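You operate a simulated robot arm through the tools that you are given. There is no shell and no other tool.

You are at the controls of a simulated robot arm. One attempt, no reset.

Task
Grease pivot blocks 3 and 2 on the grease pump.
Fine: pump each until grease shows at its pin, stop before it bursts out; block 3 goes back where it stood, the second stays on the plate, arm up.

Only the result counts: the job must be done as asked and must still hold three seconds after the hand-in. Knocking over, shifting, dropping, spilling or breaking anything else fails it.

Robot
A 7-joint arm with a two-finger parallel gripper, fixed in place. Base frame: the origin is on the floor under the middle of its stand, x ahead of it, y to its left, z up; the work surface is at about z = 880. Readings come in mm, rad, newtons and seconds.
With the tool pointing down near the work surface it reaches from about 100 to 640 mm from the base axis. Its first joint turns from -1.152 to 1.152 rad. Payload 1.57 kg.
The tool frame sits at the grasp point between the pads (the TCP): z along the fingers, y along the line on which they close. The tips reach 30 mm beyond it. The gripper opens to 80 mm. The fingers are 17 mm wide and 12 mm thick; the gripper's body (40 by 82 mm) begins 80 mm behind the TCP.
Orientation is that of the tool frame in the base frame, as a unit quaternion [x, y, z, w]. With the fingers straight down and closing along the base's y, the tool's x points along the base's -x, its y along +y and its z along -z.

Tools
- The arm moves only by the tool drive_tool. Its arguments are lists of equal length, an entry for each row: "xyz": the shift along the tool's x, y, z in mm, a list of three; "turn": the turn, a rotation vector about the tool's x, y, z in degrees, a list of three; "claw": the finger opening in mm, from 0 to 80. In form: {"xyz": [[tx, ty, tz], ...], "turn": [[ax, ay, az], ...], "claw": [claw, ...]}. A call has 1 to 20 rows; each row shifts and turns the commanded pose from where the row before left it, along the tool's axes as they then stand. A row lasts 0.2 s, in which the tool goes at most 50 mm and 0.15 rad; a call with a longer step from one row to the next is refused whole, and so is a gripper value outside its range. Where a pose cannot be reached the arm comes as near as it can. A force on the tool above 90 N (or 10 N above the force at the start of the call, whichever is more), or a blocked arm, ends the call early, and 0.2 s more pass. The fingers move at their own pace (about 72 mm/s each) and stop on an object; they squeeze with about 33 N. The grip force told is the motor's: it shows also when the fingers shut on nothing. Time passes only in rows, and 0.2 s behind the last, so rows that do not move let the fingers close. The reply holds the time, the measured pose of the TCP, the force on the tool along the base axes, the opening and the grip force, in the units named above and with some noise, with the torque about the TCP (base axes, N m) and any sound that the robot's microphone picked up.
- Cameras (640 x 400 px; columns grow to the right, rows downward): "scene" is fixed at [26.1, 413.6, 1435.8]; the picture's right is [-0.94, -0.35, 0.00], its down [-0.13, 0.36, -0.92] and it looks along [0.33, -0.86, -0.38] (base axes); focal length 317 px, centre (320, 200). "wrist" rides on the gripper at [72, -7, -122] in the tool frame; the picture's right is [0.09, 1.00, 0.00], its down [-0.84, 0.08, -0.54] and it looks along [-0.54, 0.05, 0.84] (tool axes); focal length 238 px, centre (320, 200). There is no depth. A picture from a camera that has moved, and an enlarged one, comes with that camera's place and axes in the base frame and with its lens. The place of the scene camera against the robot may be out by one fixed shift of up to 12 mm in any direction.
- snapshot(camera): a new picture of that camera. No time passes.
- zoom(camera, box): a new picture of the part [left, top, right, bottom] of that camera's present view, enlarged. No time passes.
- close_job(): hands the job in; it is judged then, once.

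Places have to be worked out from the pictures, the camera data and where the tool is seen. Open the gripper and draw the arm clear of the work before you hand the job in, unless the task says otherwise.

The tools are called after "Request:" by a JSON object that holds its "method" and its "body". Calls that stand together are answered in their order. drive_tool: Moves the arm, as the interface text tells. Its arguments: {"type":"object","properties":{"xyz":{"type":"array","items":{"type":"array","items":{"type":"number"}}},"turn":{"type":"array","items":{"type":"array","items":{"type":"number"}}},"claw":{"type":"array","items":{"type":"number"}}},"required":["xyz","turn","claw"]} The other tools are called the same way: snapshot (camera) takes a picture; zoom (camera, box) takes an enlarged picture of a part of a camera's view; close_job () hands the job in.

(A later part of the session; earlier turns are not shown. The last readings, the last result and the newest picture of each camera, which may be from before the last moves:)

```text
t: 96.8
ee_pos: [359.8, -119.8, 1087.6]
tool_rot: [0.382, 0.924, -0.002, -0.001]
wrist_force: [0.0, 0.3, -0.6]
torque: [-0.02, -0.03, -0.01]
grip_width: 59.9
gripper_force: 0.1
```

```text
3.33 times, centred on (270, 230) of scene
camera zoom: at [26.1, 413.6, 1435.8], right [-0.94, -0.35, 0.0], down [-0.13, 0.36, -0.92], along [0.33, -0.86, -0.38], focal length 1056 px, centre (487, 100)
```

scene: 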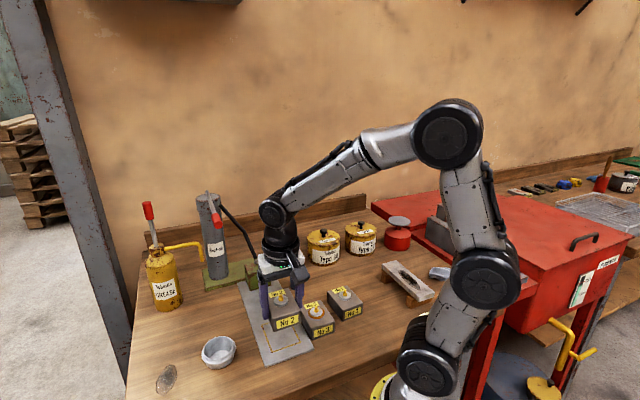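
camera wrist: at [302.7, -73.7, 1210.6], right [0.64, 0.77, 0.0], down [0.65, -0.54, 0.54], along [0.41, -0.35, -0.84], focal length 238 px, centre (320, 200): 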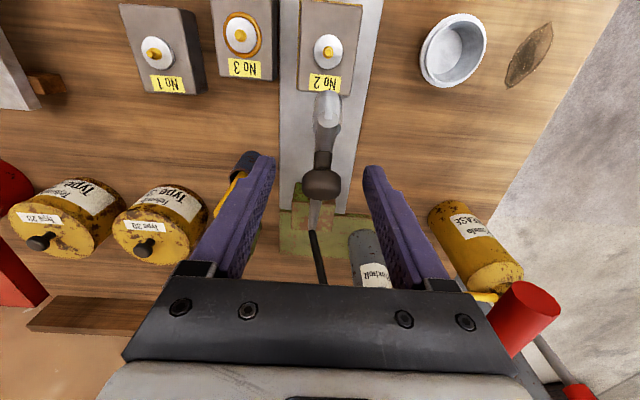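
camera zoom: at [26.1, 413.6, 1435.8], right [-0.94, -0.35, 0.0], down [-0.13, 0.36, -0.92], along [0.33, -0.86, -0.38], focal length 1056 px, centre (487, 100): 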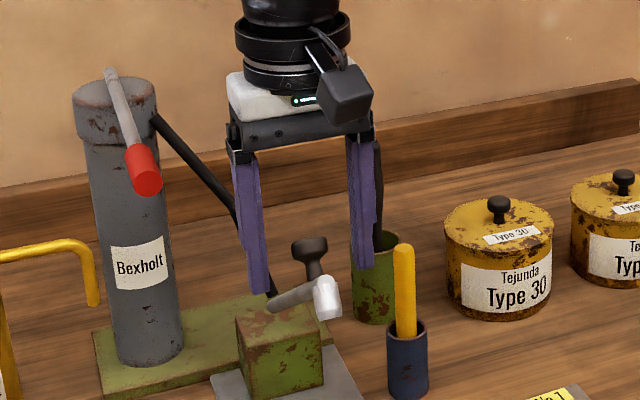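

The knob is centred. I'll close on it and swing the arm down 20° along the refined arc (r=187 mm).

Request:
{"method": "drive_tool", "body": {"xyz": [[0, 0, 0], [0, 0, 0], [0, 0, 0], [5.63, 0, 5.91], [5.63, 0, 5.91], [5.63, 0, 5.91], [5.63, 0, 5.91], [5.63, 0, 5.91], [5.63, 0, 5.91], [5.63, 0, 5.91], [5.63, 0, 5.91]], "turn": [[0, 0, 0], [0, 0, 0], [0, 0, 0], [0, -2.5, 0], [0, -2.5, 0], [0, -2.5, 0], [0, -2.5, 0], [0, -2.5, 0], [0, -2.5, 0], [0, -2.5, 0], [0, -2.5, 0]], "claw": [15, 15, 15, 15, 15, 15, 15, 15, 15, 15, 15]}}

Request:
{"method": "zoom", "body": {"camera": "scene", "box": [220, 220, 340, 350]}}

```text
t: 99.2
ee_pos: [333.0, -93.8, 1036.3]
tool_rot: [0.377, 0.91, -0.069, 0.162]
wrist_force: [15.3, 9.9, -2.5]
torque: [0.21, -0.08, -0.04]
grip_width: 22.9
gripper_force: 35.8
```

```text
3.08 times, centred on (280, 285) of scene
camera zoom: at [26.6, 413.9, 1435.8], right [-0.94, -0.35, 0.0], down [-0.14, 0.36, -0.92], along [0.33, -0.86, -0.38], focal length 975 px, centre (443, -62)
```

zoom: 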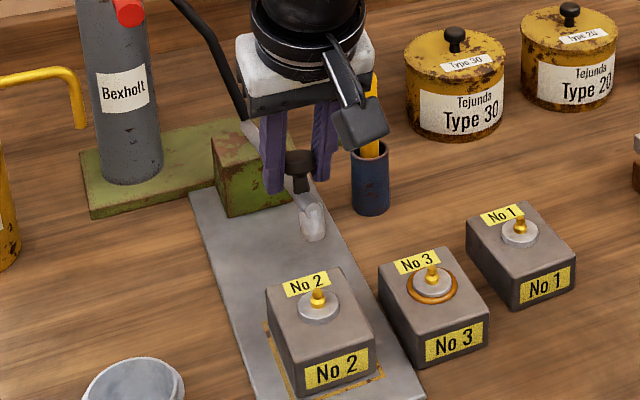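

The arc tracks well, with only a sideways load of 18 N. I'll shift +1.2 mm and go down another 10°.

Request:
{"method": "drive_tool", "body": {"xyz": [[5.63, 1.2, 5.91], [5.63, 0, 5.91], [5.63, 0, 5.91], [5.63, 0, 5.91]], "turn": [[0, -2.5, 0], [0, -2.5, 0], [0, -2.5, 0], [0, -2.5, 0]], "claw": [15, 15, 15, 15]}}

Request:
{"method": "zoom", "body": {"camera": "scene", "box": [255, 270, 315, 330]}}

Request:
{"method": "zoom", "body": {"camera": "wrist", "box": [270, 20, 390, 220]}}

```text
t: 100.2
ee_pos: [325.8, -85.7, 1003.6]
tool_rot: [0.369, 0.892, -0.101, 0.238]
wrist_force: [8.3, 3.4, 1.1]
torque: [-0.42, -0.43, 0.09]
grip_width: 22.9
gripper_force: 35.5
```

```text
6.67 times, centred on (285, 300) of scene
camera zoom: at [26.3, 413.7, 1435.8], right [-0.94, -0.35, 0.0], down [-0.13, 0.36, -0.92], along [0.33, -0.86, -0.38], focal length 2112 px, centre (553, -467)
```

zoom: 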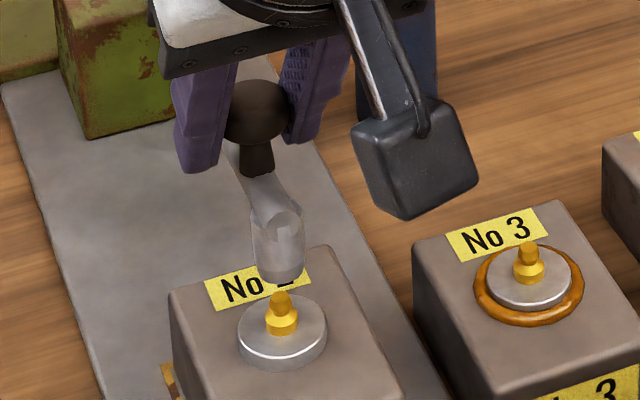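

```text
2.00 times, centred on (330, 120) of wrist
camera zoom: at [232.9, -3.2, 1074.7], right [0.65, 0.76, -0.05], down [0.38, -0.26, 0.89], along [0.66, -0.59, -0.46], focal length 477 px, centre (300, 360)
```

zoom: 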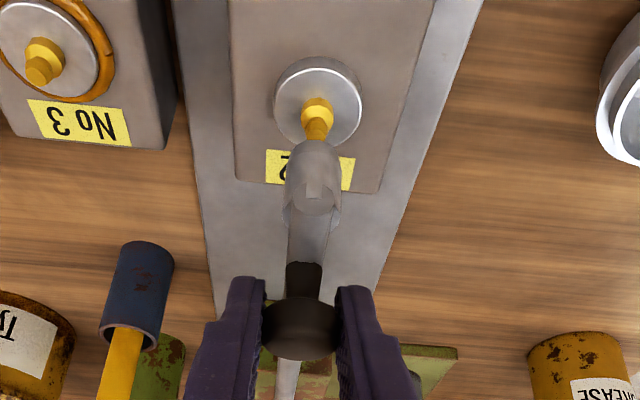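

The nozzle lines up with block 2's nipple. I'll lower another 4°, more slowly near the seat.

Request:
{"method": "drive_tool", "body": {"xyz": [[5.63, 0.5, 5.91], [3.4, 0, 3.55]], "turn": [[0, -2.5, 0], [0, -1.5, 0]], "claw": [15, 15]}}

Request:
{"method": "zoom", "body": {"camera": "scene", "box": [255, 270, 315, 330]}}

Request:
{"method": "zoom", "body": {"camera": "wrist", "box": [270, 20, 390, 220]}}

```text
t: 100.8
ee_pos: [323.4, -83.5, 992.1]
tool_rot: [0.365, 0.883, -0.114, 0.271]
wrist_force: [5.4, -0.9, 2.7]
torque: [-0.66, -0.64, 0.02]
grip_width: 23.1
gripper_force: 35.2
```

```text
6.67 times, centred on (285, 300) of scene
camera zoom: at [26.3, 413.6, 1435.8], right [-0.94, -0.35, 0.0], down [-0.13, 0.36, -0.92], along [0.33, -0.86, -0.38], focal length 2112 px, centre (553, -467)
```

zoom: 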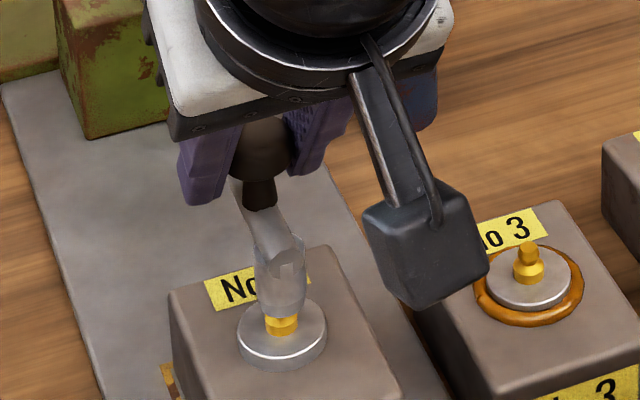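

```text
2.00 times, centred on (330, 120) of wrist
camera zoom: at [227.9, 2.1, 1053.3], right [0.65, 0.76, -0.06], down [0.33, -0.22, 0.92], along [0.68, -0.62, -0.39], focal length 477 px, centre (300, 360)
```

zoom: 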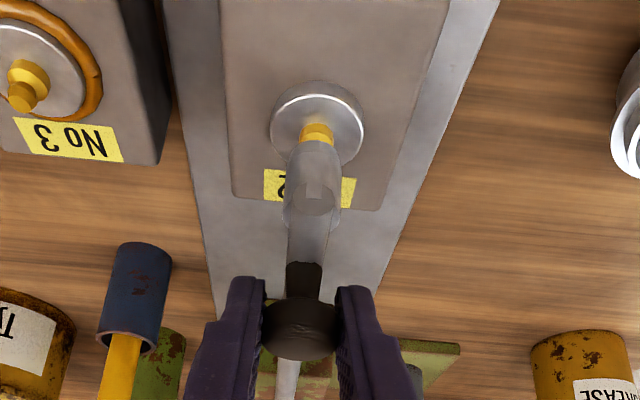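

Nicely aligned and starting over the nipple. I'll lower in small steps until it seats.

Request:
{"method": "drive_tool", "body": {"xyz": [[2.03, 0, 2.13], [1.4, 0, 1.5], [0, 0, 0]], "turn": [[0, -0.9, 0], [0, -0.6, 0], [0, 0, 0]], "claw": [15, 15, 15]}}

Request:
{"method": "zoom", "body": {"camera": "scene", "box": [255, 270, 315, 330]}}

```text
t: 101.6
ee_pos: [323.8, -82.9, 989.3]
tool_rot: [0.364, 0.879, -0.12, 0.283]
wrist_force: [-7.2, -2.2, 21.6]
torque: [0.07, 0.12, -0.1]
grip_width: 23.1
gripper_force: 35.5
```

```text
6.67 times, centred on (285, 300) of scene
camera zoom: at [25.7, 413.6, 1435.9], right [-0.94, -0.35, 0.0], down [-0.13, 0.36, -0.92], along [0.33, -0.86, -0.38], focal length 2112 px, centre (553, -467)
```

zoom: 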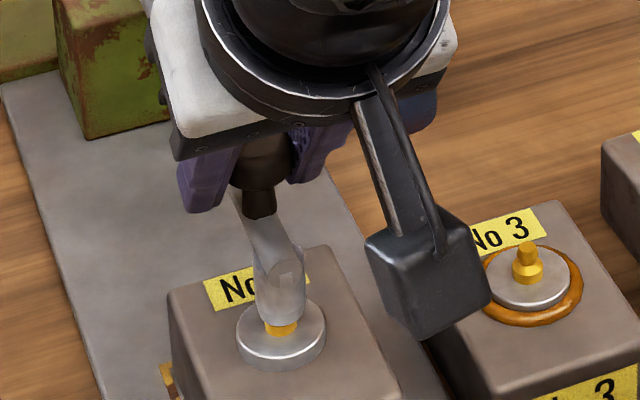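

It's seated with 22 N. I'll give one more small press, as last time, then release.

Request:
{"method": "drive_tool", "body": {"xyz": [[0.7, 0, 0.8], [0, 0, 0], [-0.3, -0.3, -0.9], [0, 0, 0], [0, 0, 0], [0, 0, 0]], "turn": [[0, -0.3, 0], [0, 0, 0], [0, 0, 0], [0, 0, 0], [0, 0, 0], [0, 0, 0]], "claw": [15, 15, 15, 15, 45, 45]}}

Request:
{"method": "zoom", "body": {"camera": "scene", "box": [255, 270, 315, 330]}}

Request:
{"method": "zoom", "body": {"camera": "wrist", "box": [270, 20, 390, 220]}}

```text
t: 103.0
ee_pos: [322.0, -83.0, 985.9]
tool_rot: [0.364, 0.88, -0.12, 0.282]
wrist_force: [-0.1, 0.4, 0.2]
torque: [0.03, 0.02, -0.02]
grip_width: 45.1
gripper_force: 0.0
```

```text
6.67 times, centred on (285, 300) of scene
camera zoom: at [26.1, 413.6, 1435.8], right [-0.94, -0.35, 0.0], down [-0.13, 0.36, -0.92], along [0.33, -0.86, -0.38], focal length 2112 px, centre (553, -467)
```

zoom: 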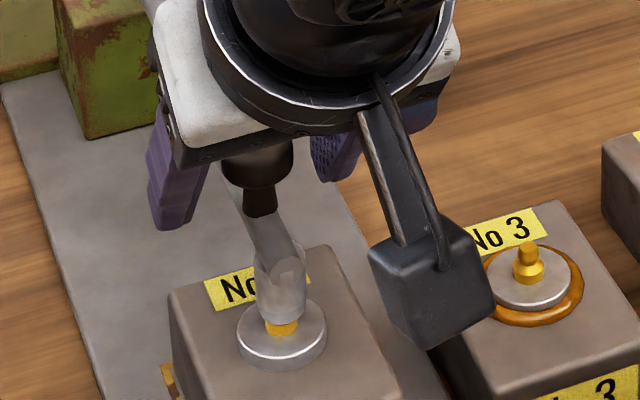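

```text
2.00 times, centred on (330, 120) of wrist
camera zoom: at [225.2, 4.5, 1043.8], right [0.65, 0.76, -0.06], down [0.32, -0.2, 0.93], along [0.69, -0.62, -0.37], focal length 477 px, centre (300, 360)
```

zoom: 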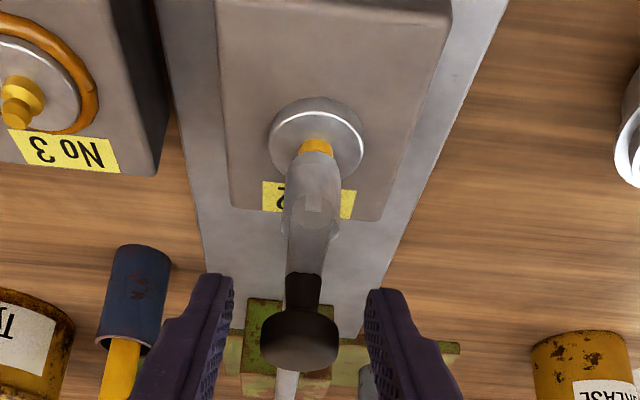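

The nozzle is seated on block 2 and stays down. I'll back off, rise and straighten, then move above the lever grip.

Request:
{"method": "drive_tool", "body": {"xyz": [[0, 0, -20], [0, 0, -40], [0, 0, -40], [0, 0, -40], [0, 0, 0], [0, 0, 0], [0, 0, 0], [0, 0, 0], [0, 0, 0], [0, 0, -40], [0, 0, -40], [0, 0, -30], [-34, 18.6, 0], [-34, 18.6, 0], [-34, 18.6, 0], [-34, 18.6, 0], [-34, 18.6, 0], [0, 0, 0]], "turn": [[0, 0, 0], [0, 0, 0], [0, 0, 0], [0, 0, 0], [0, 7.2, 0], [0, 7.2, 0], [0, 7.2, 0], [0, 7.2, 0], [0, 7.0, 0], [0, 0, 0], [0, 0, 0], [0, 0, 0], [0, 0, 0], [0, 0, 0], [0, 0, 0], [0, 0, 0], [0, 0, 0], [0, 0, 0]], "claw": [45, 50, 50, 50, 50, 50, 50, 50, 50, 50, 50, 50, 50, 50, 50, 50, 50, 50]}}

Request:
{"method": "snapshot", "body": {"camera": "wrist"}}

Request:
{"method": "zoom", "body": {"camera": "scene", "box": [240, 260, 360, 350]}}

```text
t: 106.8
ee_pos: [453.1, -78.2, 1210.7]
tool_rot: [0.382, 0.924, -0.003, 0.0]
wrist_force: [0.5, 0.4, 0.5]
torque: [-0.01, 0.02, -0.01]
grip_width: 50.1
gripper_force: 0.1
```

```text
taken
camera wrist: at [396.0, -32.2, 1332.2], right [0.64, 0.77, 0.0], down [0.65, -0.54, 0.54], along [0.41, -0.35, -0.84], focal length 238 px, centre (320, 200)
```

wrist: 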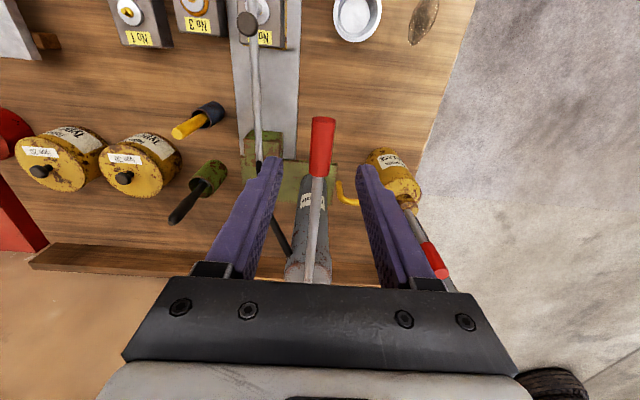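

```text
4.44 times, centred on (300, 305) of scene
camera zoom: at [26.2, 413.6, 1435.8], right [-0.94, -0.35, 0.0], down [-0.13, 0.36, -0.92], along [0.33, -0.86, -0.38], focal length 1408 px, centre (409, -267)
```

zoom: 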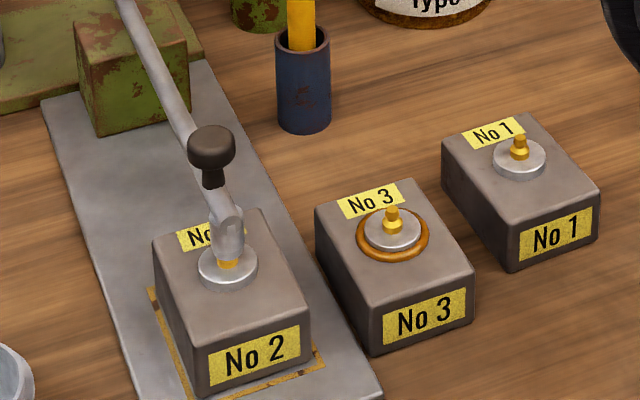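

The hand is exactly above the earlier grip spot. I'll lower 57.6 mm around the handle, close, and make the first stroke down about 20°.

Request:
{"method": "drive_tool", "body": {"xyz": [[0, 0, 20], [0, 0, 20], [0, 0, 12], [0, 0, 5.6], [0, 0, 0], [0, 0, 0], [0, 0, 0]], "turn": [[0, 0, 0], [0, 0, 0], [0, 0, 0], [0, 0, 0], [0, 0, 0], [0, 0, 0], [0, 0, 0]], "claw": [50, 50, 50, 50, 12, 12, 12]}}

Request:
{"method": "snapshot", "body": {"camera": "wrist"}}

Request:
{"method": "zoom", "body": {"camera": "scene", "box": [180, 140, 280, 260]}}

```text
t: 108.4
ee_pos: [450.8, -77.9, 1152.5]
tool_rot: [0.383, 0.924, -0.002, 0.001]
wrist_force: [6.7, 3.5, 0.2]
torque: [-0.02, -0.1, -0.06]
grip_width: 19.5
gripper_force: 4.4
```

```text
taken
camera wrist: at [395.0, -32.0, 1275.0], right [0.64, 0.77, 0.0], down [0.65, -0.54, 0.54], along [0.42, -0.35, -0.84], focal length 238 px, centre (320, 200)
```

wrist: 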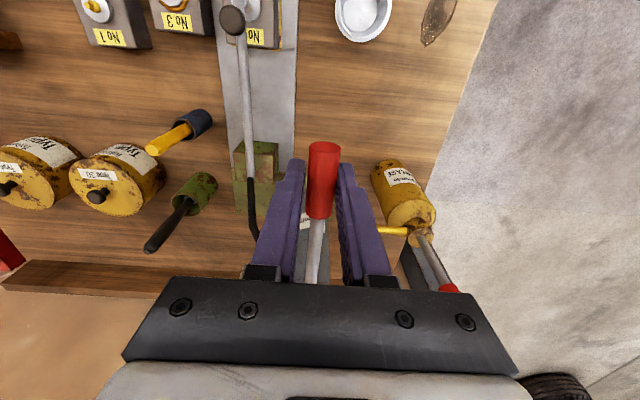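

```text
3.33 times, centred on (230, 200) of scene
camera zoom: at [26.4, 413.8, 1435.8], right [-0.94, -0.35, 0.0], down [-0.13, 0.36, -0.92], along [0.33, -0.86, -0.38], focal length 1056 px, centre (620, 200)
```

zoom: 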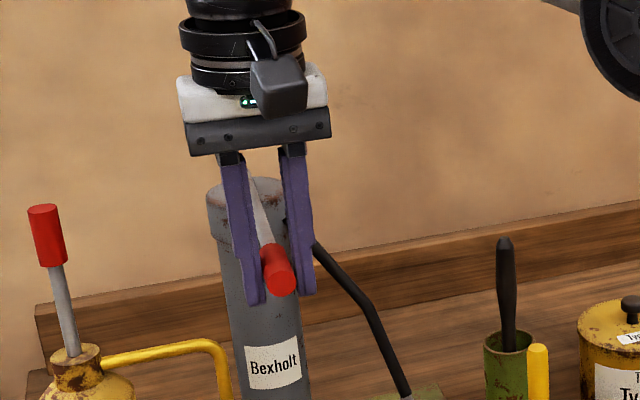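

The grip hasn't settled (19.5 mm, 4 N), and the handle is pushing the hand toward +q. I'll shift 0.8 mm that way and let it close.

Request:
{"method": "drive_tool", "body": {"xyz": [[0, 0.8, 0], [0, 0, 0], [0, 0, 0]], "turn": [[0, 0, 0], [0, 0, 0], [0, 0, 0]], "claw": [12, 12, 12]}}

```text
t: 109.2
ee_pos: [451.8, -78.8, 1152.4]
tool_rot: [0.383, 0.924, -0.002, -0.001]
wrist_force: [5.6, 4.7, 0.9]
torque: [0.0, -0.08, -0.02]
grip_width: 19.0
gripper_force: 3.8
```

That's not settling. I'll reopen to 40 and check the centring.

Request:
{"method": "drive_tool", "body": {"xyz": [[0, 0, 0], [0, 0, 0]], "turn": [[0, 0, 0], [0, 0, 0]], "claw": [40, 40]}}

Request:
{"method": "zoom", "body": {"camera": "wrist", "box": [250, 120, 390, 290]}}

```text
t: 109.8
ee_pos: [451.3, -78.9, 1152.8]
tool_rot: [0.383, 0.924, -0.003, -0.001]
wrist_force: [-0.2, -0.3, 0.3]
torque: [0.0, -0.03, -0.01]
grip_width: 40.0
gripper_force: 0.1
```

```text
2.35 times, centred on (320, 205) of wrist
camera zoom: at [395.3, -32.1, 1274.9], right [0.64, 0.77, -0.01], down [0.65, -0.54, 0.54], along [0.41, -0.35, -0.84], focal length 561 px, centre (320, 188)
```

zoom: 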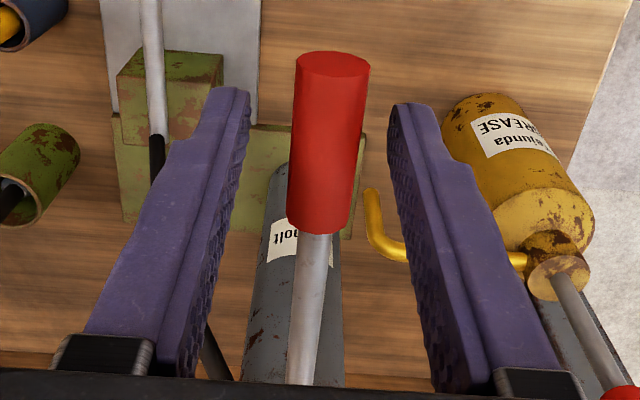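

The handle is 1.4 mm to the +q side. I'll shift by that amount and close again.

Request:
{"method": "drive_tool", "body": {"xyz": [[0, 1.4, 0], [0, 0, 0], [0, 0, 0], [0, 0, 0]], "turn": [[0, 0, 0], [0, 0, 0], [0, 0, 0], [0, 0, 0]], "claw": [40, 12, 12, 12]}}

Request:
{"method": "zoom", "body": {"camera": "wrist", "box": [250, 120, 390, 290]}}

```text
t: 110.8
ee_pos: [452.2, -77.6, 1151.2]
tool_rot: [0.384, 0.923, -0.001, 0.0]
wrist_force: [-4.2, -2.3, 0.2]
torque: [-0.06, 0.06, 0.01]
grip_width: 17.2
gripper_force: 32.0
```

```text
2.35 times, centred on (320, 205) of wrist
camera zoom: at [396.1, -31.3, 1274.7], right [0.64, 0.77, -0.01], down [0.65, -0.54, 0.54], along [0.41, -0.35, -0.84], focal length 561 px, centre (320, 188)
```

zoom: 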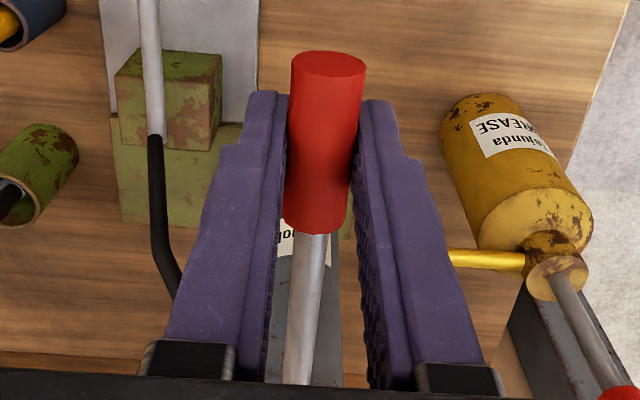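

A good grip now (17.2 mm, 32 N). First half of stroke one, then I'll check the pin.

Request:
{"method": "drive_tool", "body": {"xyz": [[0.12, 0, 6.2], [0.12, 0, 6.2], [0.12, 0, 6.2], [0.12, 0, 6.2], [0.12, 0, 6.2], [0.12, 0, 6.2]], "turn": [[0, -2, 0], [0, -2, 0], [0, -2, 0], [0, -2, 0], [0, -2, 0], [0, -2, 0]], "claw": [12, 12, 12, 12, 12, 12]}}

Request:
{"method": "zoom", "body": {"camera": "scene", "box": [260, 280, 305, 325]}}

```text
t: 112.2
ee_pos: [454.2, -78.4, 1116.1]
tool_rot: [0.381, 0.919, -0.042, 0.095]
wrist_force: [-10.6, -6.7, 1.8]
torque: [-0.04, 0.09, -0.02]
grip_width: 17.4
gripper_force: 32.2
```

```text
8.89 times, centred on (282, 302) of scene
camera zoom: at [25.8, 413.4, 1435.9], right [-0.94, -0.35, 0.0], down [-0.13, 0.36, -0.92], along [0.33, -0.86, -0.38], focal length 2816 px, centre (653, -711)
```

zoom: 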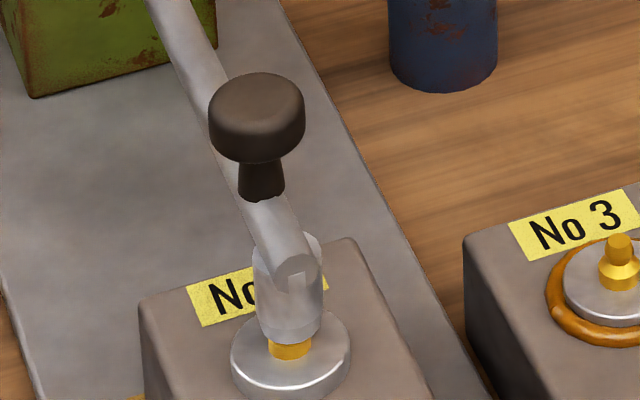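

No grease yet at half a stroke. I'll continue to the bottom of the stroke with a small sideways relief.

Request:
{"method": "drive_tool", "body": {"xyz": [[0.12, -0.7, 6.2], [0.12, 0, 6.2], [0.12, 0, 6.2], [0.12, 0, 6.2], [0.12, 0, 5.6]], "turn": [[0, -2, 0], [0, -2, 0], [0, -2, 0], [0, -2, 0], [0, -1.8, 0]], "claw": [12, 12, 12, 12, 12]}}

Request:
{"method": "zoom", "body": {"camera": "scene", "box": [260, 280, 305, 325]}}

```text
t: 113.4
ee_pos: [459.9, -83.8, 1086.1]
tool_rot: [0.376, 0.907, -0.075, 0.174]
wrist_force: [-8.0, -1.8, 2.7]
torque: [-0.09, -0.05, -0.02]
grip_width: 17.1
gripper_force: 31.7
```

```text
8.89 times, centred on (282, 302) of scene
camera zoom: at [25.8, 413.6, 1435.9], right [-0.94, -0.35, 0.0], down [-0.13, 0.36, -0.92], along [0.33, -0.86, -0.38], focal length 2816 px, centre (653, -711)
```

zoom: 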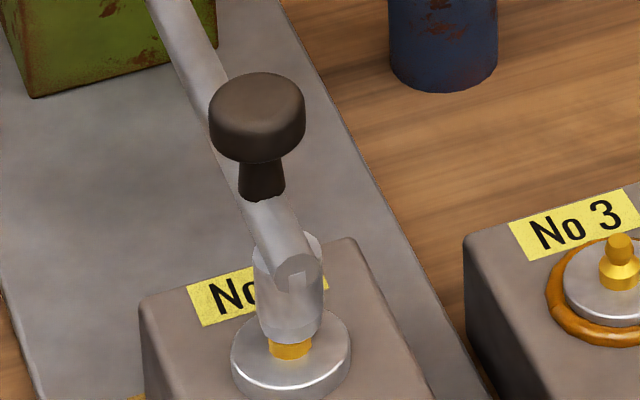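

One full stroke and no grease yet. Bringing the lever back up.

Request:
{"method": "drive_tool", "body": {"xyz": [[-0.3, 0, -6.15], [-0.3, 0, -6.15], [-0.3, 0, -6.15], [-0.3, 0, -6.15], [-0.3, 0, -6.15], [-0.3, 0, -6.15], [-0.3, 0, -6.15], [-0.3, 0, -6.15], [-0.3, 0, -6.15], [-0.3, 0, -6.15], [-0.3, 0, -6.15]], "turn": [[0, 1.98, 0], [0, 1.98, 0], [0, 1.98, 0], [0, 1.98, 0], [0, 1.98, 0], [0, 1.98, 0], [0, 1.98, 0], [0, 1.98, 0], [0, 1.98, 0], [0, 1.98, 0], [0, 1.98, 0]], "claw": [12, 12, 12, 12, 12, 12, 12, 12, 12, 12, 12]}}

Request:
{"method": "zoom", "body": {"camera": "scene", "box": [260, 280, 305, 325]}}

```text
t: 115.8
ee_pos: [452.8, -77.4, 1152.4]
tool_rot: [0.383, 0.924, -0.003, -0.002]
wrist_force: [-5.9, 0.1, -6.0]
torque: [-0.64, -0.57, 0.02]
grip_width: 17.2
gripper_force: 31.9
```

```text
8.89 times, centred on (282, 302) of scene
camera zoom: at [26.0, 413.6, 1435.9], right [-0.94, -0.35, 0.0], down [-0.13, 0.36, -0.92], along [0.33, -0.86, -0.38], focal length 2816 px, centre (653, -711)
```

zoom: 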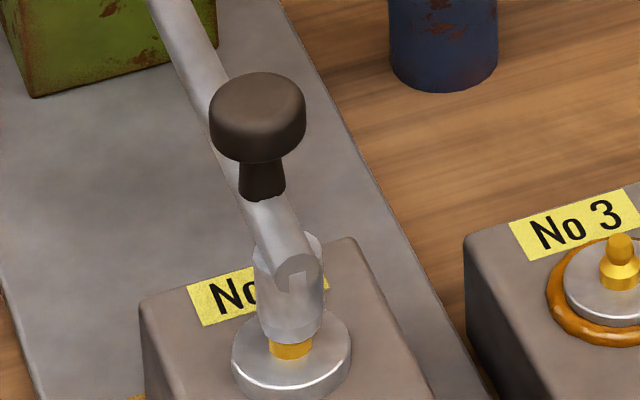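

At the top rest, still no grease. Stroke two, first half, then check.

Request:
{"method": "drive_tool", "body": {"xyz": [[0.12, 0, 6.2], [0.12, 0, 6.2], [0.12, 0, 6.2], [0.12, 0, 6.2], [0.12, 0, 6.2], [0.12, 0, 6.2]], "turn": [[0, -2, 0], [0, -2, 0], [0, -2, 0], [0, -2, 0], [0, -2, 0], [0, -2, 0]], "claw": [12, 12, 12, 12, 12, 12]}}

Request:
{"method": "zoom", "body": {"camera": "scene", "box": [260, 280, 305, 325]}}

```text
t: 117.2
ee_pos: [453.7, -79.3, 1116.8]
tool_rot: [0.381, 0.919, -0.042, 0.097]
wrist_force: [-6.6, -0.7, 1.5]
torque: [0.04, 0.12, -0.02]
grip_width: 17.6
gripper_force: 31.8
```

```text
8.89 times, centred on (282, 302) of scene
camera zoom: at [25.9, 413.6, 1435.8], right [-0.94, -0.35, 0.0], down [-0.13, 0.36, -0.92], along [0.33, -0.86, -0.38], focal length 2816 px, centre (653, -711)
```

zoom: 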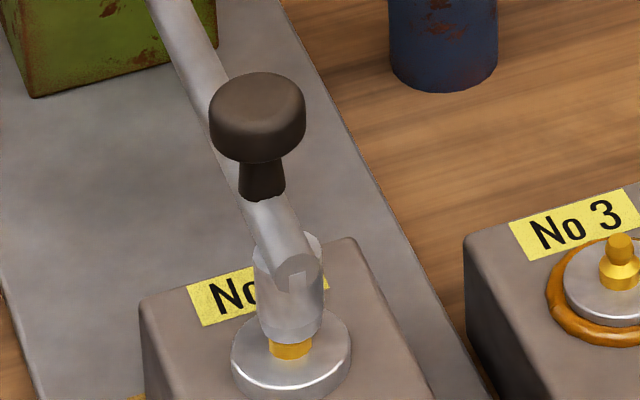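

Nothing yet. I'll finish stroke two.

Request:
{"method": "drive_tool", "body": {"xyz": [[0.12, -0.3, 6.2], [0.12, 0, 6.2], [0.12, 0, 6.2], [0.12, 0, 6.2], [0.12, 0, 5.6]], "turn": [[0, -2, 0], [0, -2, 0], [0, -2, 0], [0, -2, 0], [0, -1.8, 0]], "claw": [12, 12, 12, 12, 12]}}

Request:
{"method": "zoom", "body": {"camera": "scene", "box": [260, 280, 305, 325]}}

```text
t: 118.4
ee_pos: [459.6, -84.4, 1085.8]
tool_rot: [0.375, 0.907, -0.074, 0.176]
wrist_force: [-7.3, 11.6, 3.0]
torque: [-0.36, -0.5, -0.02]
grip_width: 17.1
gripper_force: 32.2
```

```text
8.89 times, centred on (282, 302) of scene
camera zoom: at [25.8, 414.0, 1435.7], right [-0.94, -0.35, 0.0], down [-0.13, 0.36, -0.92], along [0.33, -0.86, -0.38], focal length 2816 px, centre (653, -711)
```

zoom: 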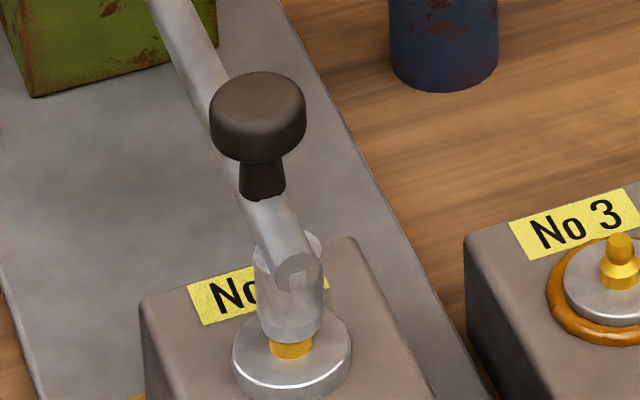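

Two strokes and no grease yet. Back up to the top rest.

Request:
{"method": "drive_tool", "body": {"xyz": [[0.2, 0, -6.15], [-0.3, 0, -6.15], [-0.3, 0, -6.15], [-0.3, 0, -6.15], [-0.3, 0, -6.15], [-0.3, 0, -6.15], [-0.3, 0, -6.15], [-0.3, 0, -6.15], [-0.3, 0, -6.15], [-0.3, 0, -6.15], [-0.3, 0, -6.15]], "turn": [[0, 1.98, 0], [0, 1.98, 0], [0, 1.98, 0], [0, 1.98, 0], [0, 1.98, 0], [0, 1.98, 0], [0, 1.98, 0], [0, 1.98, 0], [0, 1.98, 0], [0, 1.98, 0], [0, 1.98, 0]], "claw": [12, 12, 12, 12, 12, 12, 12, 12, 12, 12, 12]}}

Request:
{"method": "zoom", "body": {"camera": "scene", "box": [260, 280, 305, 325]}}

Request:
{"method": "snapshot", "body": {"camera": "wrist"}}

```text
t: 120.8
ee_pos: [452.6, -77.2, 1153.0]
tool_rot: [0.383, 0.924, -0.003, -0.002]
wrist_force: [6.0, -4.2, -9.1]
torque: [-0.75, -0.65, 0.03]
grip_width: 17.3
gripper_force: 32.2
```

```text
8.89 times, centred on (282, 302) of scene
camera zoom: at [26.5, 413.5, 1435.9], right [-0.94, -0.35, 0.0], down [-0.13, 0.36, -0.92], along [0.33, -0.86, -0.38], focal length 2816 px, centre (653, -711)
```

zoom: 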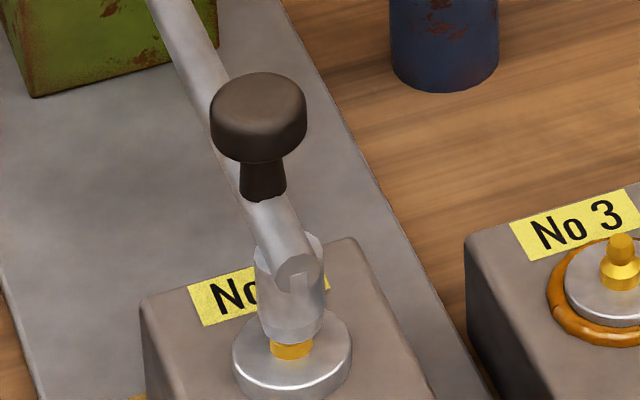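

```text
taken
camera wrist: at [396.0, -31.1, 1275.2], right [0.64, 0.77, -0.01], down [0.65, -0.53, 0.54], along [0.41, -0.35, -0.84], focal length 238 px, centre (320, 200)
```

wrist: 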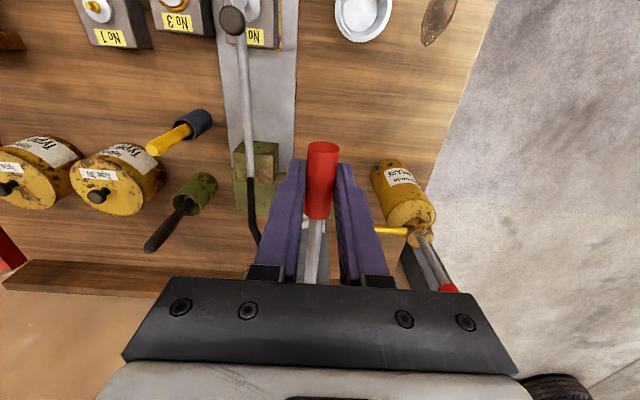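

Stroke three, first half, then check the pin.

Request:
{"method": "drive_tool", "body": {"xyz": [[0.0, 0, 6.2], [0.12, 0, 6.2], [0.12, 0, 6.2], [0.12, 0, 6.2], [0.12, 0, 6.2], [0.12, 0, 6.2]], "turn": [[0, -2, 0], [0, -2, 0], [0, -2, 0], [0, -2, 0], [0, -2, 0], [0, -2, 0]], "claw": [12, 12, 12, 12, 12, 12]}}

Request:
{"method": "zoom", "body": {"camera": "scene", "box": [260, 280, 305, 325]}}

```text
t: 122.2
ee_pos: [453.9, -78.4, 1117.5]
tool_rot: [0.381, 0.919, -0.042, 0.097]
wrist_force: [2.8, -4.3, 3.4]
torque: [0.1, 0.07, -0.04]
grip_width: 17.3
gripper_force: 32.2
```

```text
8.89 times, centred on (282, 302) of scene
camera zoom: at [26.2, 413.5, 1435.9], right [-0.94, -0.35, 0.0], down [-0.13, 0.36, -0.92], along [0.33, -0.86, -0.38], focal length 2816 px, centre (653, -711)
```

zoom: 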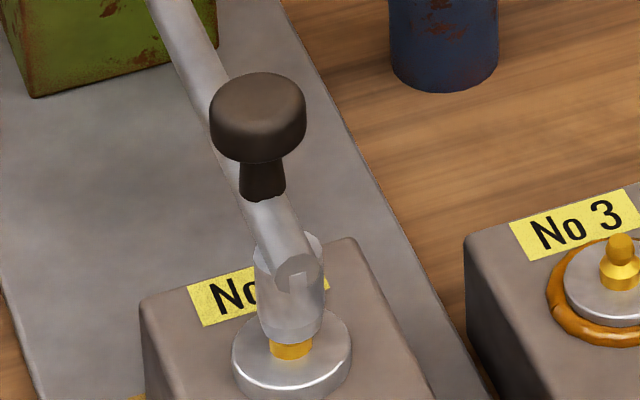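

No grease yet. I'll continue to the bottom in two smaller parts, starting with 6°.

Request:
{"method": "drive_tool", "body": {"xyz": [[0.12, 0, 6.2], [0.12, 0, 6.2], [0.12, 0, 6.2]], "turn": [[0, -2, 0], [0, -2, 0], [0, -2, 0]], "claw": [12, 12, 12]}}

Request:
{"method": "zoom", "body": {"camera": "scene", "box": [260, 280, 305, 325]}}

```text
t: 123.0
ee_pos: [456.3, -81.5, 1099.7]
tool_rot: [0.378, 0.912, -0.062, 0.145]
wrist_force: [-1.2, -0.1, 4.4]
torque: [-0.26, -0.29, 0.01]
grip_width: 17.3
gripper_force: 32.1
```

```text
8.89 times, centred on (282, 302) of scene
camera zoom: at [26.0, 413.6, 1435.8], right [-0.94, -0.35, 0.0], down [-0.13, 0.36, -0.92], along [0.33, -0.86, -0.38], focal length 2816 px, centre (653, -711)
```

zoom: 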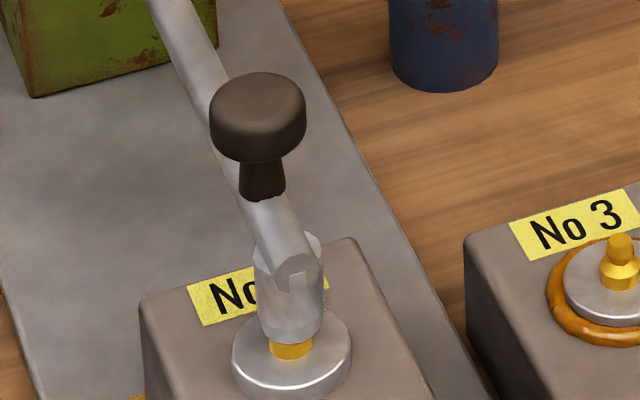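

Request:
{"method": "drive_tool", "body": {"xyz": [[0.12, 0, 6.2], [0.12, 0, 5.6]], "turn": [[0, -2.1, 0], [0, -1.8, 0]], "claw": [12, 12]}}

Request:
{"method": "zoom", "body": {"camera": "scene", "box": [260, 280, 305, 325]}}

```text
t: 123.6
ee_pos: [458.8, -83.9, 1087.3]
tool_rot: [0.375, 0.907, -0.074, 0.176]
wrist_force: [3.2, 2.9, 5.3]
torque: [-0.09, -0.16, -0.03]
grip_width: 17.0
gripper_force: 32.5
```

```text
8.89 times, centred on (282, 302) of scene
camera zoom: at [26.1, 413.7, 1435.8], right [-0.94, -0.35, 0.0], down [-0.13, 0.36, -0.92], along [0.33, -0.86, -0.38], focal length 2816 px, centre (653, -711)
```

zoom: 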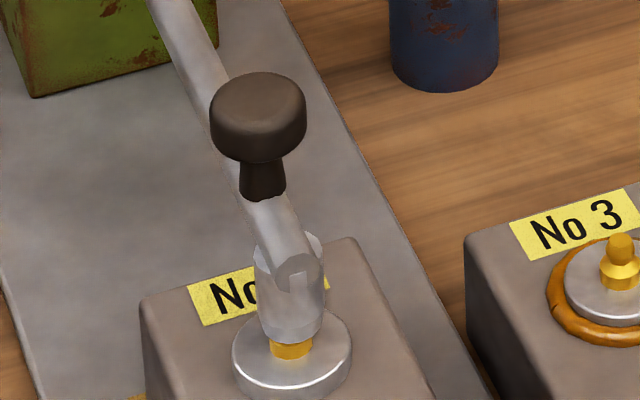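

Three strokes and nothing visible yet. I'll press the last couple of mm to make sure the lever actually reaches its bottom stop.

Request:
{"method": "drive_tool", "body": {"xyz": [[0, 0, 2.0], [0, 0, 1.5]], "turn": [[0, -0.7, 0], [0, -0.5, 0]], "claw": [12, 12]}}

Request:
{"method": "zoom", "body": {"camera": "scene", "box": [262, 285, 302, 325]}}

Request:
{"method": "zoom", "body": {"camera": "scene", "box": [180, 150, 280, 270]}}

```text
t: 124.2
ee_pos: [459.1, -84.8, 1085.8]
tool_rot: [0.375, 0.905, -0.078, 0.185]
wrist_force: [-4.7, 9.9, 12.6]
torque: [0.5, 0.48, -0.01]
grip_width: 17.3
gripper_force: 32.4
```

```text
10.00 times, centred on (282, 305) of scene
camera zoom: at [25.8, 413.9, 1435.8], right [-0.94, -0.35, 0.0], down [-0.13, 0.36, -0.92], along [0.33, -0.86, -0.38], focal length 3168 px, centre (700, -850)
```

zoom: 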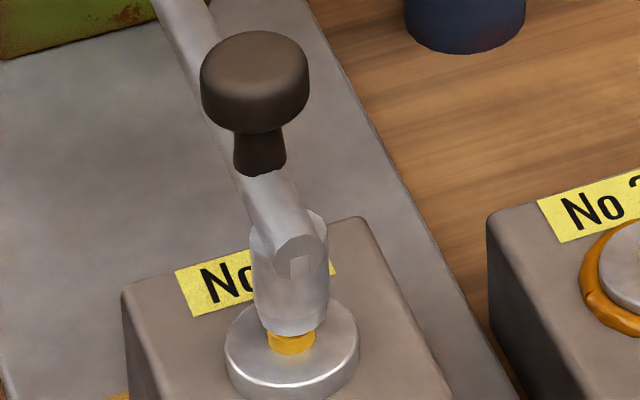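

```text
3.33 times, centred on (230, 210) of scene
camera zoom: at [25.8, 413.9, 1435.8], right [-0.94, -0.35, 0.0], down [-0.13, 0.36, -0.92], along [0.33, -0.86, -0.38], focal length 1056 px, centre (620, 167)
```

zoom: 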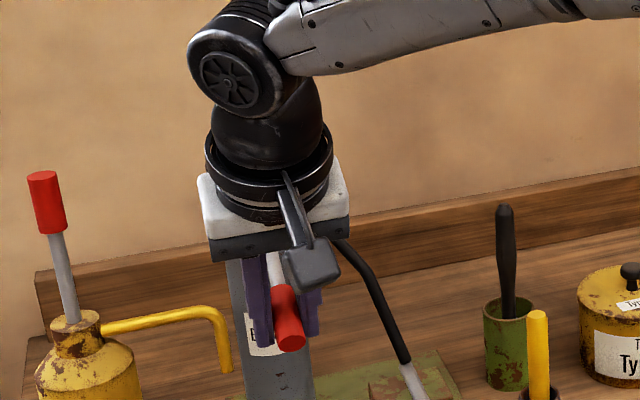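

The bottom stop is confirmed and the nozzle looks seated as before. This block evidently takes more. Lever up, then stroke four with closer checks.

Request:
{"method": "drive_tool", "body": {"xyz": [[0.0, 0, -6.3], [-0.3, 0, -6.3], [-0.3, 0, -6.3], [-0.3, 0, -6.3], [-0.3, 0, -6.3], [-0.3, 0, -6.3], [-0.3, 0, -6.3], [-0.3, 0, -6.3], [-0.3, 0, -6.3], [-0.3, 0, -6.3], [-0.3, 0, -6.3]], "turn": [[0, 2.09, 0], [0, 2.09, 0], [0, 2.09, 0], [0, 2.09, 0], [0, 2.09, 0], [0, 2.09, 0], [0, 2.09, 0], [0, 2.09, 0], [0, 2.09, 0], [0, 2.09, 0], [0, 2.09, 0]], "claw": [12, 12, 12, 12, 12, 12, 12, 12, 12, 12, 12]}}

Request:
{"method": "zoom", "body": {"camera": "scene", "box": [260, 280, 305, 325]}}

```text
t: 126.6
ee_pos: [451.3, -77.6, 1151.8]
tool_rot: [0.383, 0.924, -0.002, 0.002]
wrist_force: [10.3, -6.4, 3.0]
torque: [-0.44, -0.41, -0.01]
grip_width: 17.1
gripper_force: 32.5
```

```text
8.89 times, centred on (282, 302) of scene
camera zoom: at [26.4, 413.4, 1435.9], right [-0.94, -0.35, 0.0], down [-0.13, 0.36, -0.92], along [0.33, -0.86, -0.38], focal length 2816 px, centre (653, -711)
```

zoom: 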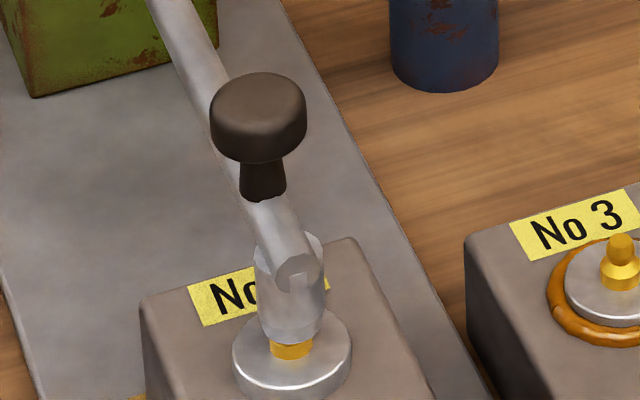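

Stroke four, first half; I'll touch the top stop first, then go down and check.

Request:
{"method": "drive_tool", "body": {"xyz": [[-0.8, 0, -1.5], [0.12, 0, 6.2], [0.12, 0, 6.2], [0.12, 0, 6.2], [0.12, 0, 6.2], [0.12, 0, 6.2], [0.12, 0, 6.2]], "turn": [[0, 0, 0], [0, -2, 0], [0, -2, 0], [0, -2, 0], [0, -2, 0], [0, -2, 0], [0, -2, 0]], "claw": [12, 12, 12, 12, 12, 12, 12]}}

Request:
{"method": "zoom", "body": {"camera": "scene", "box": [260, 280, 305, 325]}}

```text
t: 128.2
ee_pos: [454.0, -78.4, 1115.7]
tool_rot: [0.381, 0.919, -0.043, 0.097]
wrist_force: [4.3, -1.5, 0.1]
torque: [0.38, 0.31, 0.0]
grip_width: 17.3
gripper_force: 32.0
```

```text
8.89 times, centred on (282, 302) of scene
camera zoom: at [26.3, 413.6, 1435.9], right [-0.94, -0.35, 0.0], down [-0.13, 0.36, -0.92], along [0.33, -0.86, -0.38], focal length 2816 px, centre (653, -711)
```

zoom: 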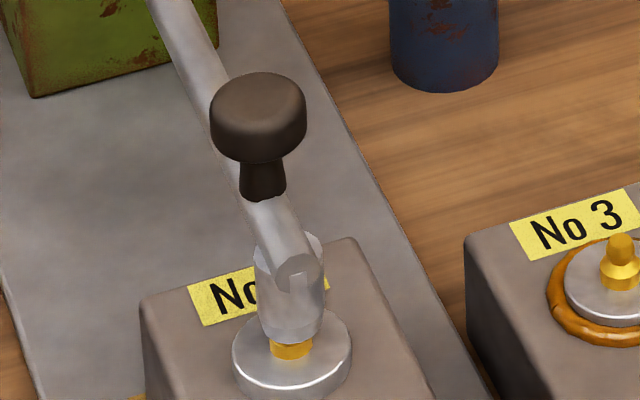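

Not yet. Next 6° down.

Request:
{"method": "drive_tool", "body": {"xyz": [[0.12, 0, 6.2], [0.12, 0, 6.2], [0.12, 0, 6.2]], "turn": [[0, -2, 0], [0, -2, 0], [0, -2, 0]], "claw": [12, 12, 12]}}

Request:
{"method": "zoom", "body": {"camera": "scene", "box": [260, 280, 305, 325]}}

```text
t: 129.0
ee_pos: [456.7, -81.8, 1098.8]
tool_rot: [0.377, 0.913, -0.063, 0.145]
wrist_force: [-4.4, 2.9, 1.0]
torque: [-0.07, -0.03, -0.08]
grip_width: 17.1
gripper_force: 31.9
```

```text
8.89 times, centred on (282, 302) of scene
camera zoom: at [26.0, 413.8, 1435.8], right [-0.94, -0.35, 0.0], down [-0.13, 0.36, -0.92], along [0.33, -0.86, -0.38], focal length 2816 px, centre (653, -711)
```

zoom: 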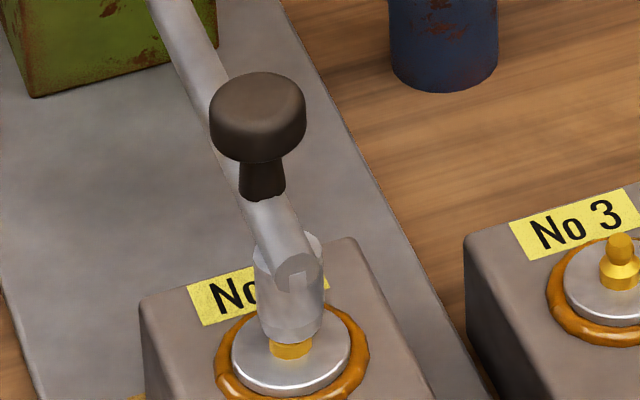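

Grease now rings block 2's pin, so pumping stops here. I'll bring the lever straight back up to rest.

Request:
{"method": "drive_tool", "body": {"xyz": [[-0.3, 0, -6.2], [-0.3, 0, -6.2], [-0.3, 0, -6.2], [-0.3, 0, -6.2], [-0.3, 0, -6.2], [-0.3, 0, -6.2], [-0.3, 0, -6.2], [-0.3, 0, -6.2], [-0.2, 0, -4.5], [0, 0, 0]], "turn": [[0, 2, 0], [0, 2, 0], [0, 2, 0], [0, 2, 0], [0, 2, 0], [0, 2, 0], [0, 2, 0], [0, 2, 0], [0, 2, 0], [0, 0, 0]], "claw": [12, 12, 12, 12, 12, 12, 12, 12, 12, 12]}}

Request:
{"method": "zoom", "body": {"camera": "scene", "box": [260, 280, 305, 325]}}

Request:
{"method": "zoom", "body": {"camera": "scene", "box": [180, 140, 280, 260]}}

```text
t: 131.2
ee_pos: [452.1, -77.4, 1152.7]
tool_rot: [0.382, 0.924, -0.002, 0.001]
wrist_force: [-4.3, 6.3, 1.7]
torque: [-0.36, -0.42, 0.0]
grip_width: 17.5
gripper_force: 32.3
```

```text
8.89 times, centred on (282, 302) of scene
camera zoom: at [26.0, 413.8, 1435.8], right [-0.94, -0.35, 0.0], down [-0.13, 0.36, -0.92], along [0.33, -0.86, -0.38], focal length 2816 px, centre (653, -711)
```

zoom: 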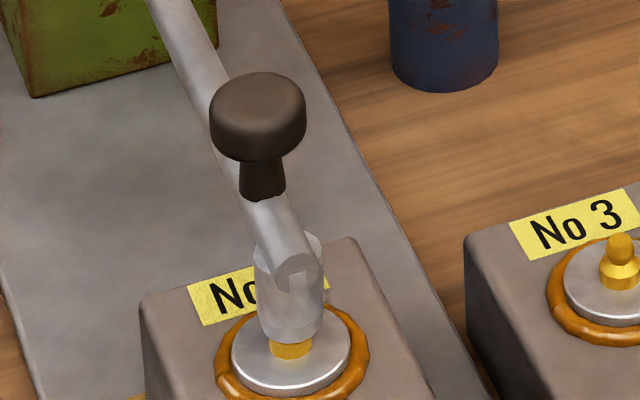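

```text
3.33 times, centred on (230, 200) of scene
camera zoom: at [26.0, 413.8, 1435.8], right [-0.94, -0.35, 0.0], down [-0.13, 0.36, -0.92], along [0.33, -0.86, -0.38], focal length 1056 px, centre (620, 200)
```

zoom: 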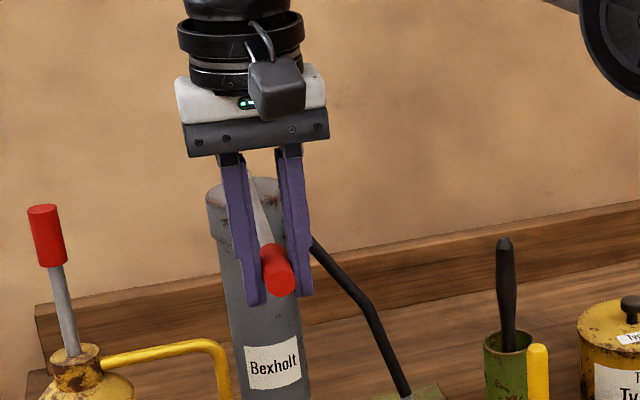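

Stable ring, and the lever is at its rest. I'll open, rise, and go back to the waiting point in front of the knob.

Request:
{"method": "drive_tool", "body": {"xyz": [[0, 0, 0], [0, 0, 0], [0, 0, -25], [0, 0, -30], [34.6, -19, 0], [34.6, -19, 0], [34.6, -19, 0], [34.6, -19, 0], [34.6, -19, 0], [0, 0, 20]], "turn": [[0, 0, 0], [0, 0, 0], [0, 0, 0], [0, 0, 0], [0, 0, 0], [0, 0, 0], [0, 0, 0], [0, 0, 0], [0, 0, 0], [0, 0, 0]], "claw": [46, 46, 46, 50, 50, 50, 50, 50, 50, 50]}}

Request:
{"method": "snapshot", "body": {"camera": "wrist"}}

Request:
{"method": "snapshot", "body": {"camera": "scene"}}

```text
t: 133.4
ee_pos: [262.3, -21.2, 1186.0]
tool_rot: [0.383, 0.924, -0.003, 0.0]
wrist_force: [-0.3, 0.3, -0.6]
torque: [0.02, 0.0, 0.0]
grip_width: 50.1
gripper_force: 0.0
```

```text
taken
camera wrist: at [205.3, 25.3, 1308.9], right [0.64, 0.77, -0.01], down [0.65, -0.53, 0.54], along [0.42, -0.35, -0.84], focal length 238 px, centre (320, 200)
```

wrist: 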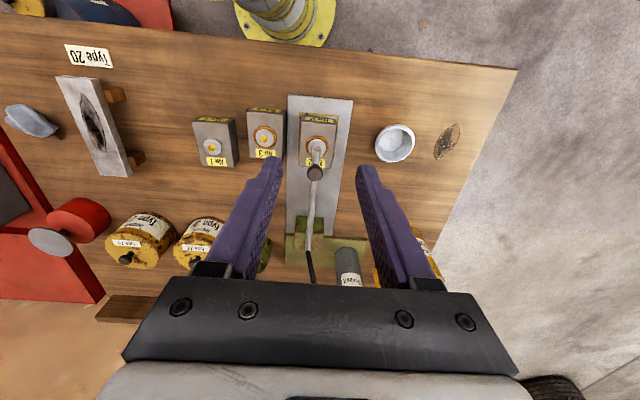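

```text
taken
```

scene: 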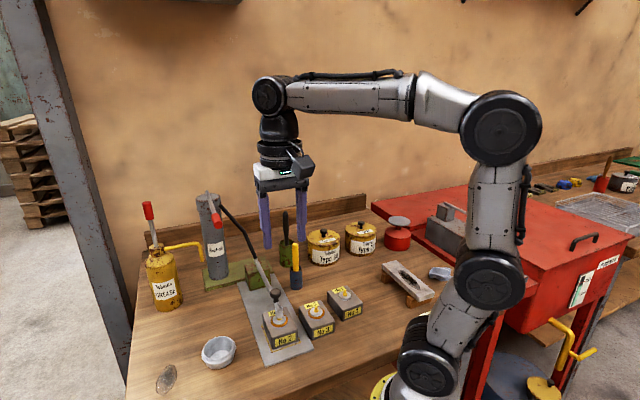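

I'm at the waiting point and the ring on block 2 is visible. I'll tilt 36° and go in along the knob axis, stopping 19 mm short.

Request:
{"method": "drive_tool", "body": {"xyz": [[0, 0, 0], [0, 0, 0], [0, 0, 0], [0, 0, 0], [0, 0, 0], [25.0, -0.6, 36.7], [25.0, -0.6, 36.7], [0, 0, 40], [0, 0, 40], [0, 0, 40]], "turn": [[0, -7.2, 0], [0, -7.2, 0], [0, -7.2, 0], [0, -7.2, 0], [0, -7.2, 0], [0, 0, 0], [0, 0, 0], [0, 0, 0], [0, 0, 0], [0, 0, 0]], "claw": [50, 50, 50, 50, 50, 50, 50, 50, 50, 50]}}

Request:
{"method": "snapshot", "body": {"camera": "wrist"}}

```text
t: 135.6
ee_pos: [314.6, -74.0, 1000.5]
tool_rot: [0.363, 0.879, -0.12, 0.286]
wrist_force: [0.5, 0.3, -0.1]
torque: [0.04, 0.03, 0.0]
grip_width: 49.8
gripper_force: 0.1
```

```text
taken
camera wrist: at [215.7, 12.8, 1056.3], right [0.65, 0.76, -0.06], down [0.31, -0.19, 0.93], along [0.69, -0.62, -0.36], focal length 238 px, centre (320, 200)
```

wrist: 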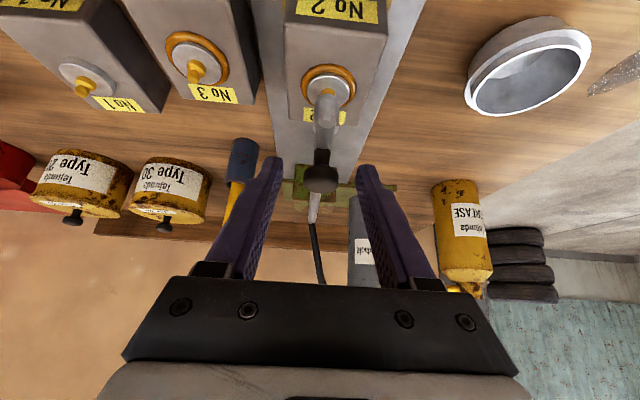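

The knob is centred. I'll advance 19 mm, close, and lift the arm gently by 2.5°.

Request:
{"method": "drive_tool", "body": {"xyz": [[-1.4, 0, 12], [0, 0, 7], [0, 0, 0], [0, 0, 0], [0, 0, 0], [0, 0, 0]], "turn": [[0, 0, 0], [0, 0, 0], [0, 0, 0], [0, 0, 0], [0, 0, 0], [0, 0, 0]], "claw": [50, 50, 15, 15, 15, 15]}}

Request:
{"method": "snapshot", "body": {"camera": "wrist"}}

```text
t: 137.0
ee_pos: [323.2, -82.4, 986.2]
tool_rot: [0.362, 0.879, -0.119, 0.287]
wrist_force: [14.5, 11.0, -4.3]
torque: [0.38, 0.33, 0.01]
grip_width: 23.1
gripper_force: 35.7
```

```text
taken
camera wrist: at [224.8, 4.0, 1043.0], right [0.65, 0.76, -0.06], down [0.31, -0.19, 0.93], along [0.7, -0.62, -0.36], focal length 238 px, centre (320, 200)
```

wrist: 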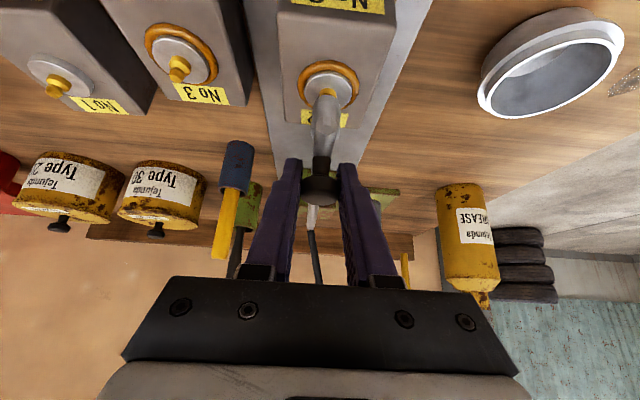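

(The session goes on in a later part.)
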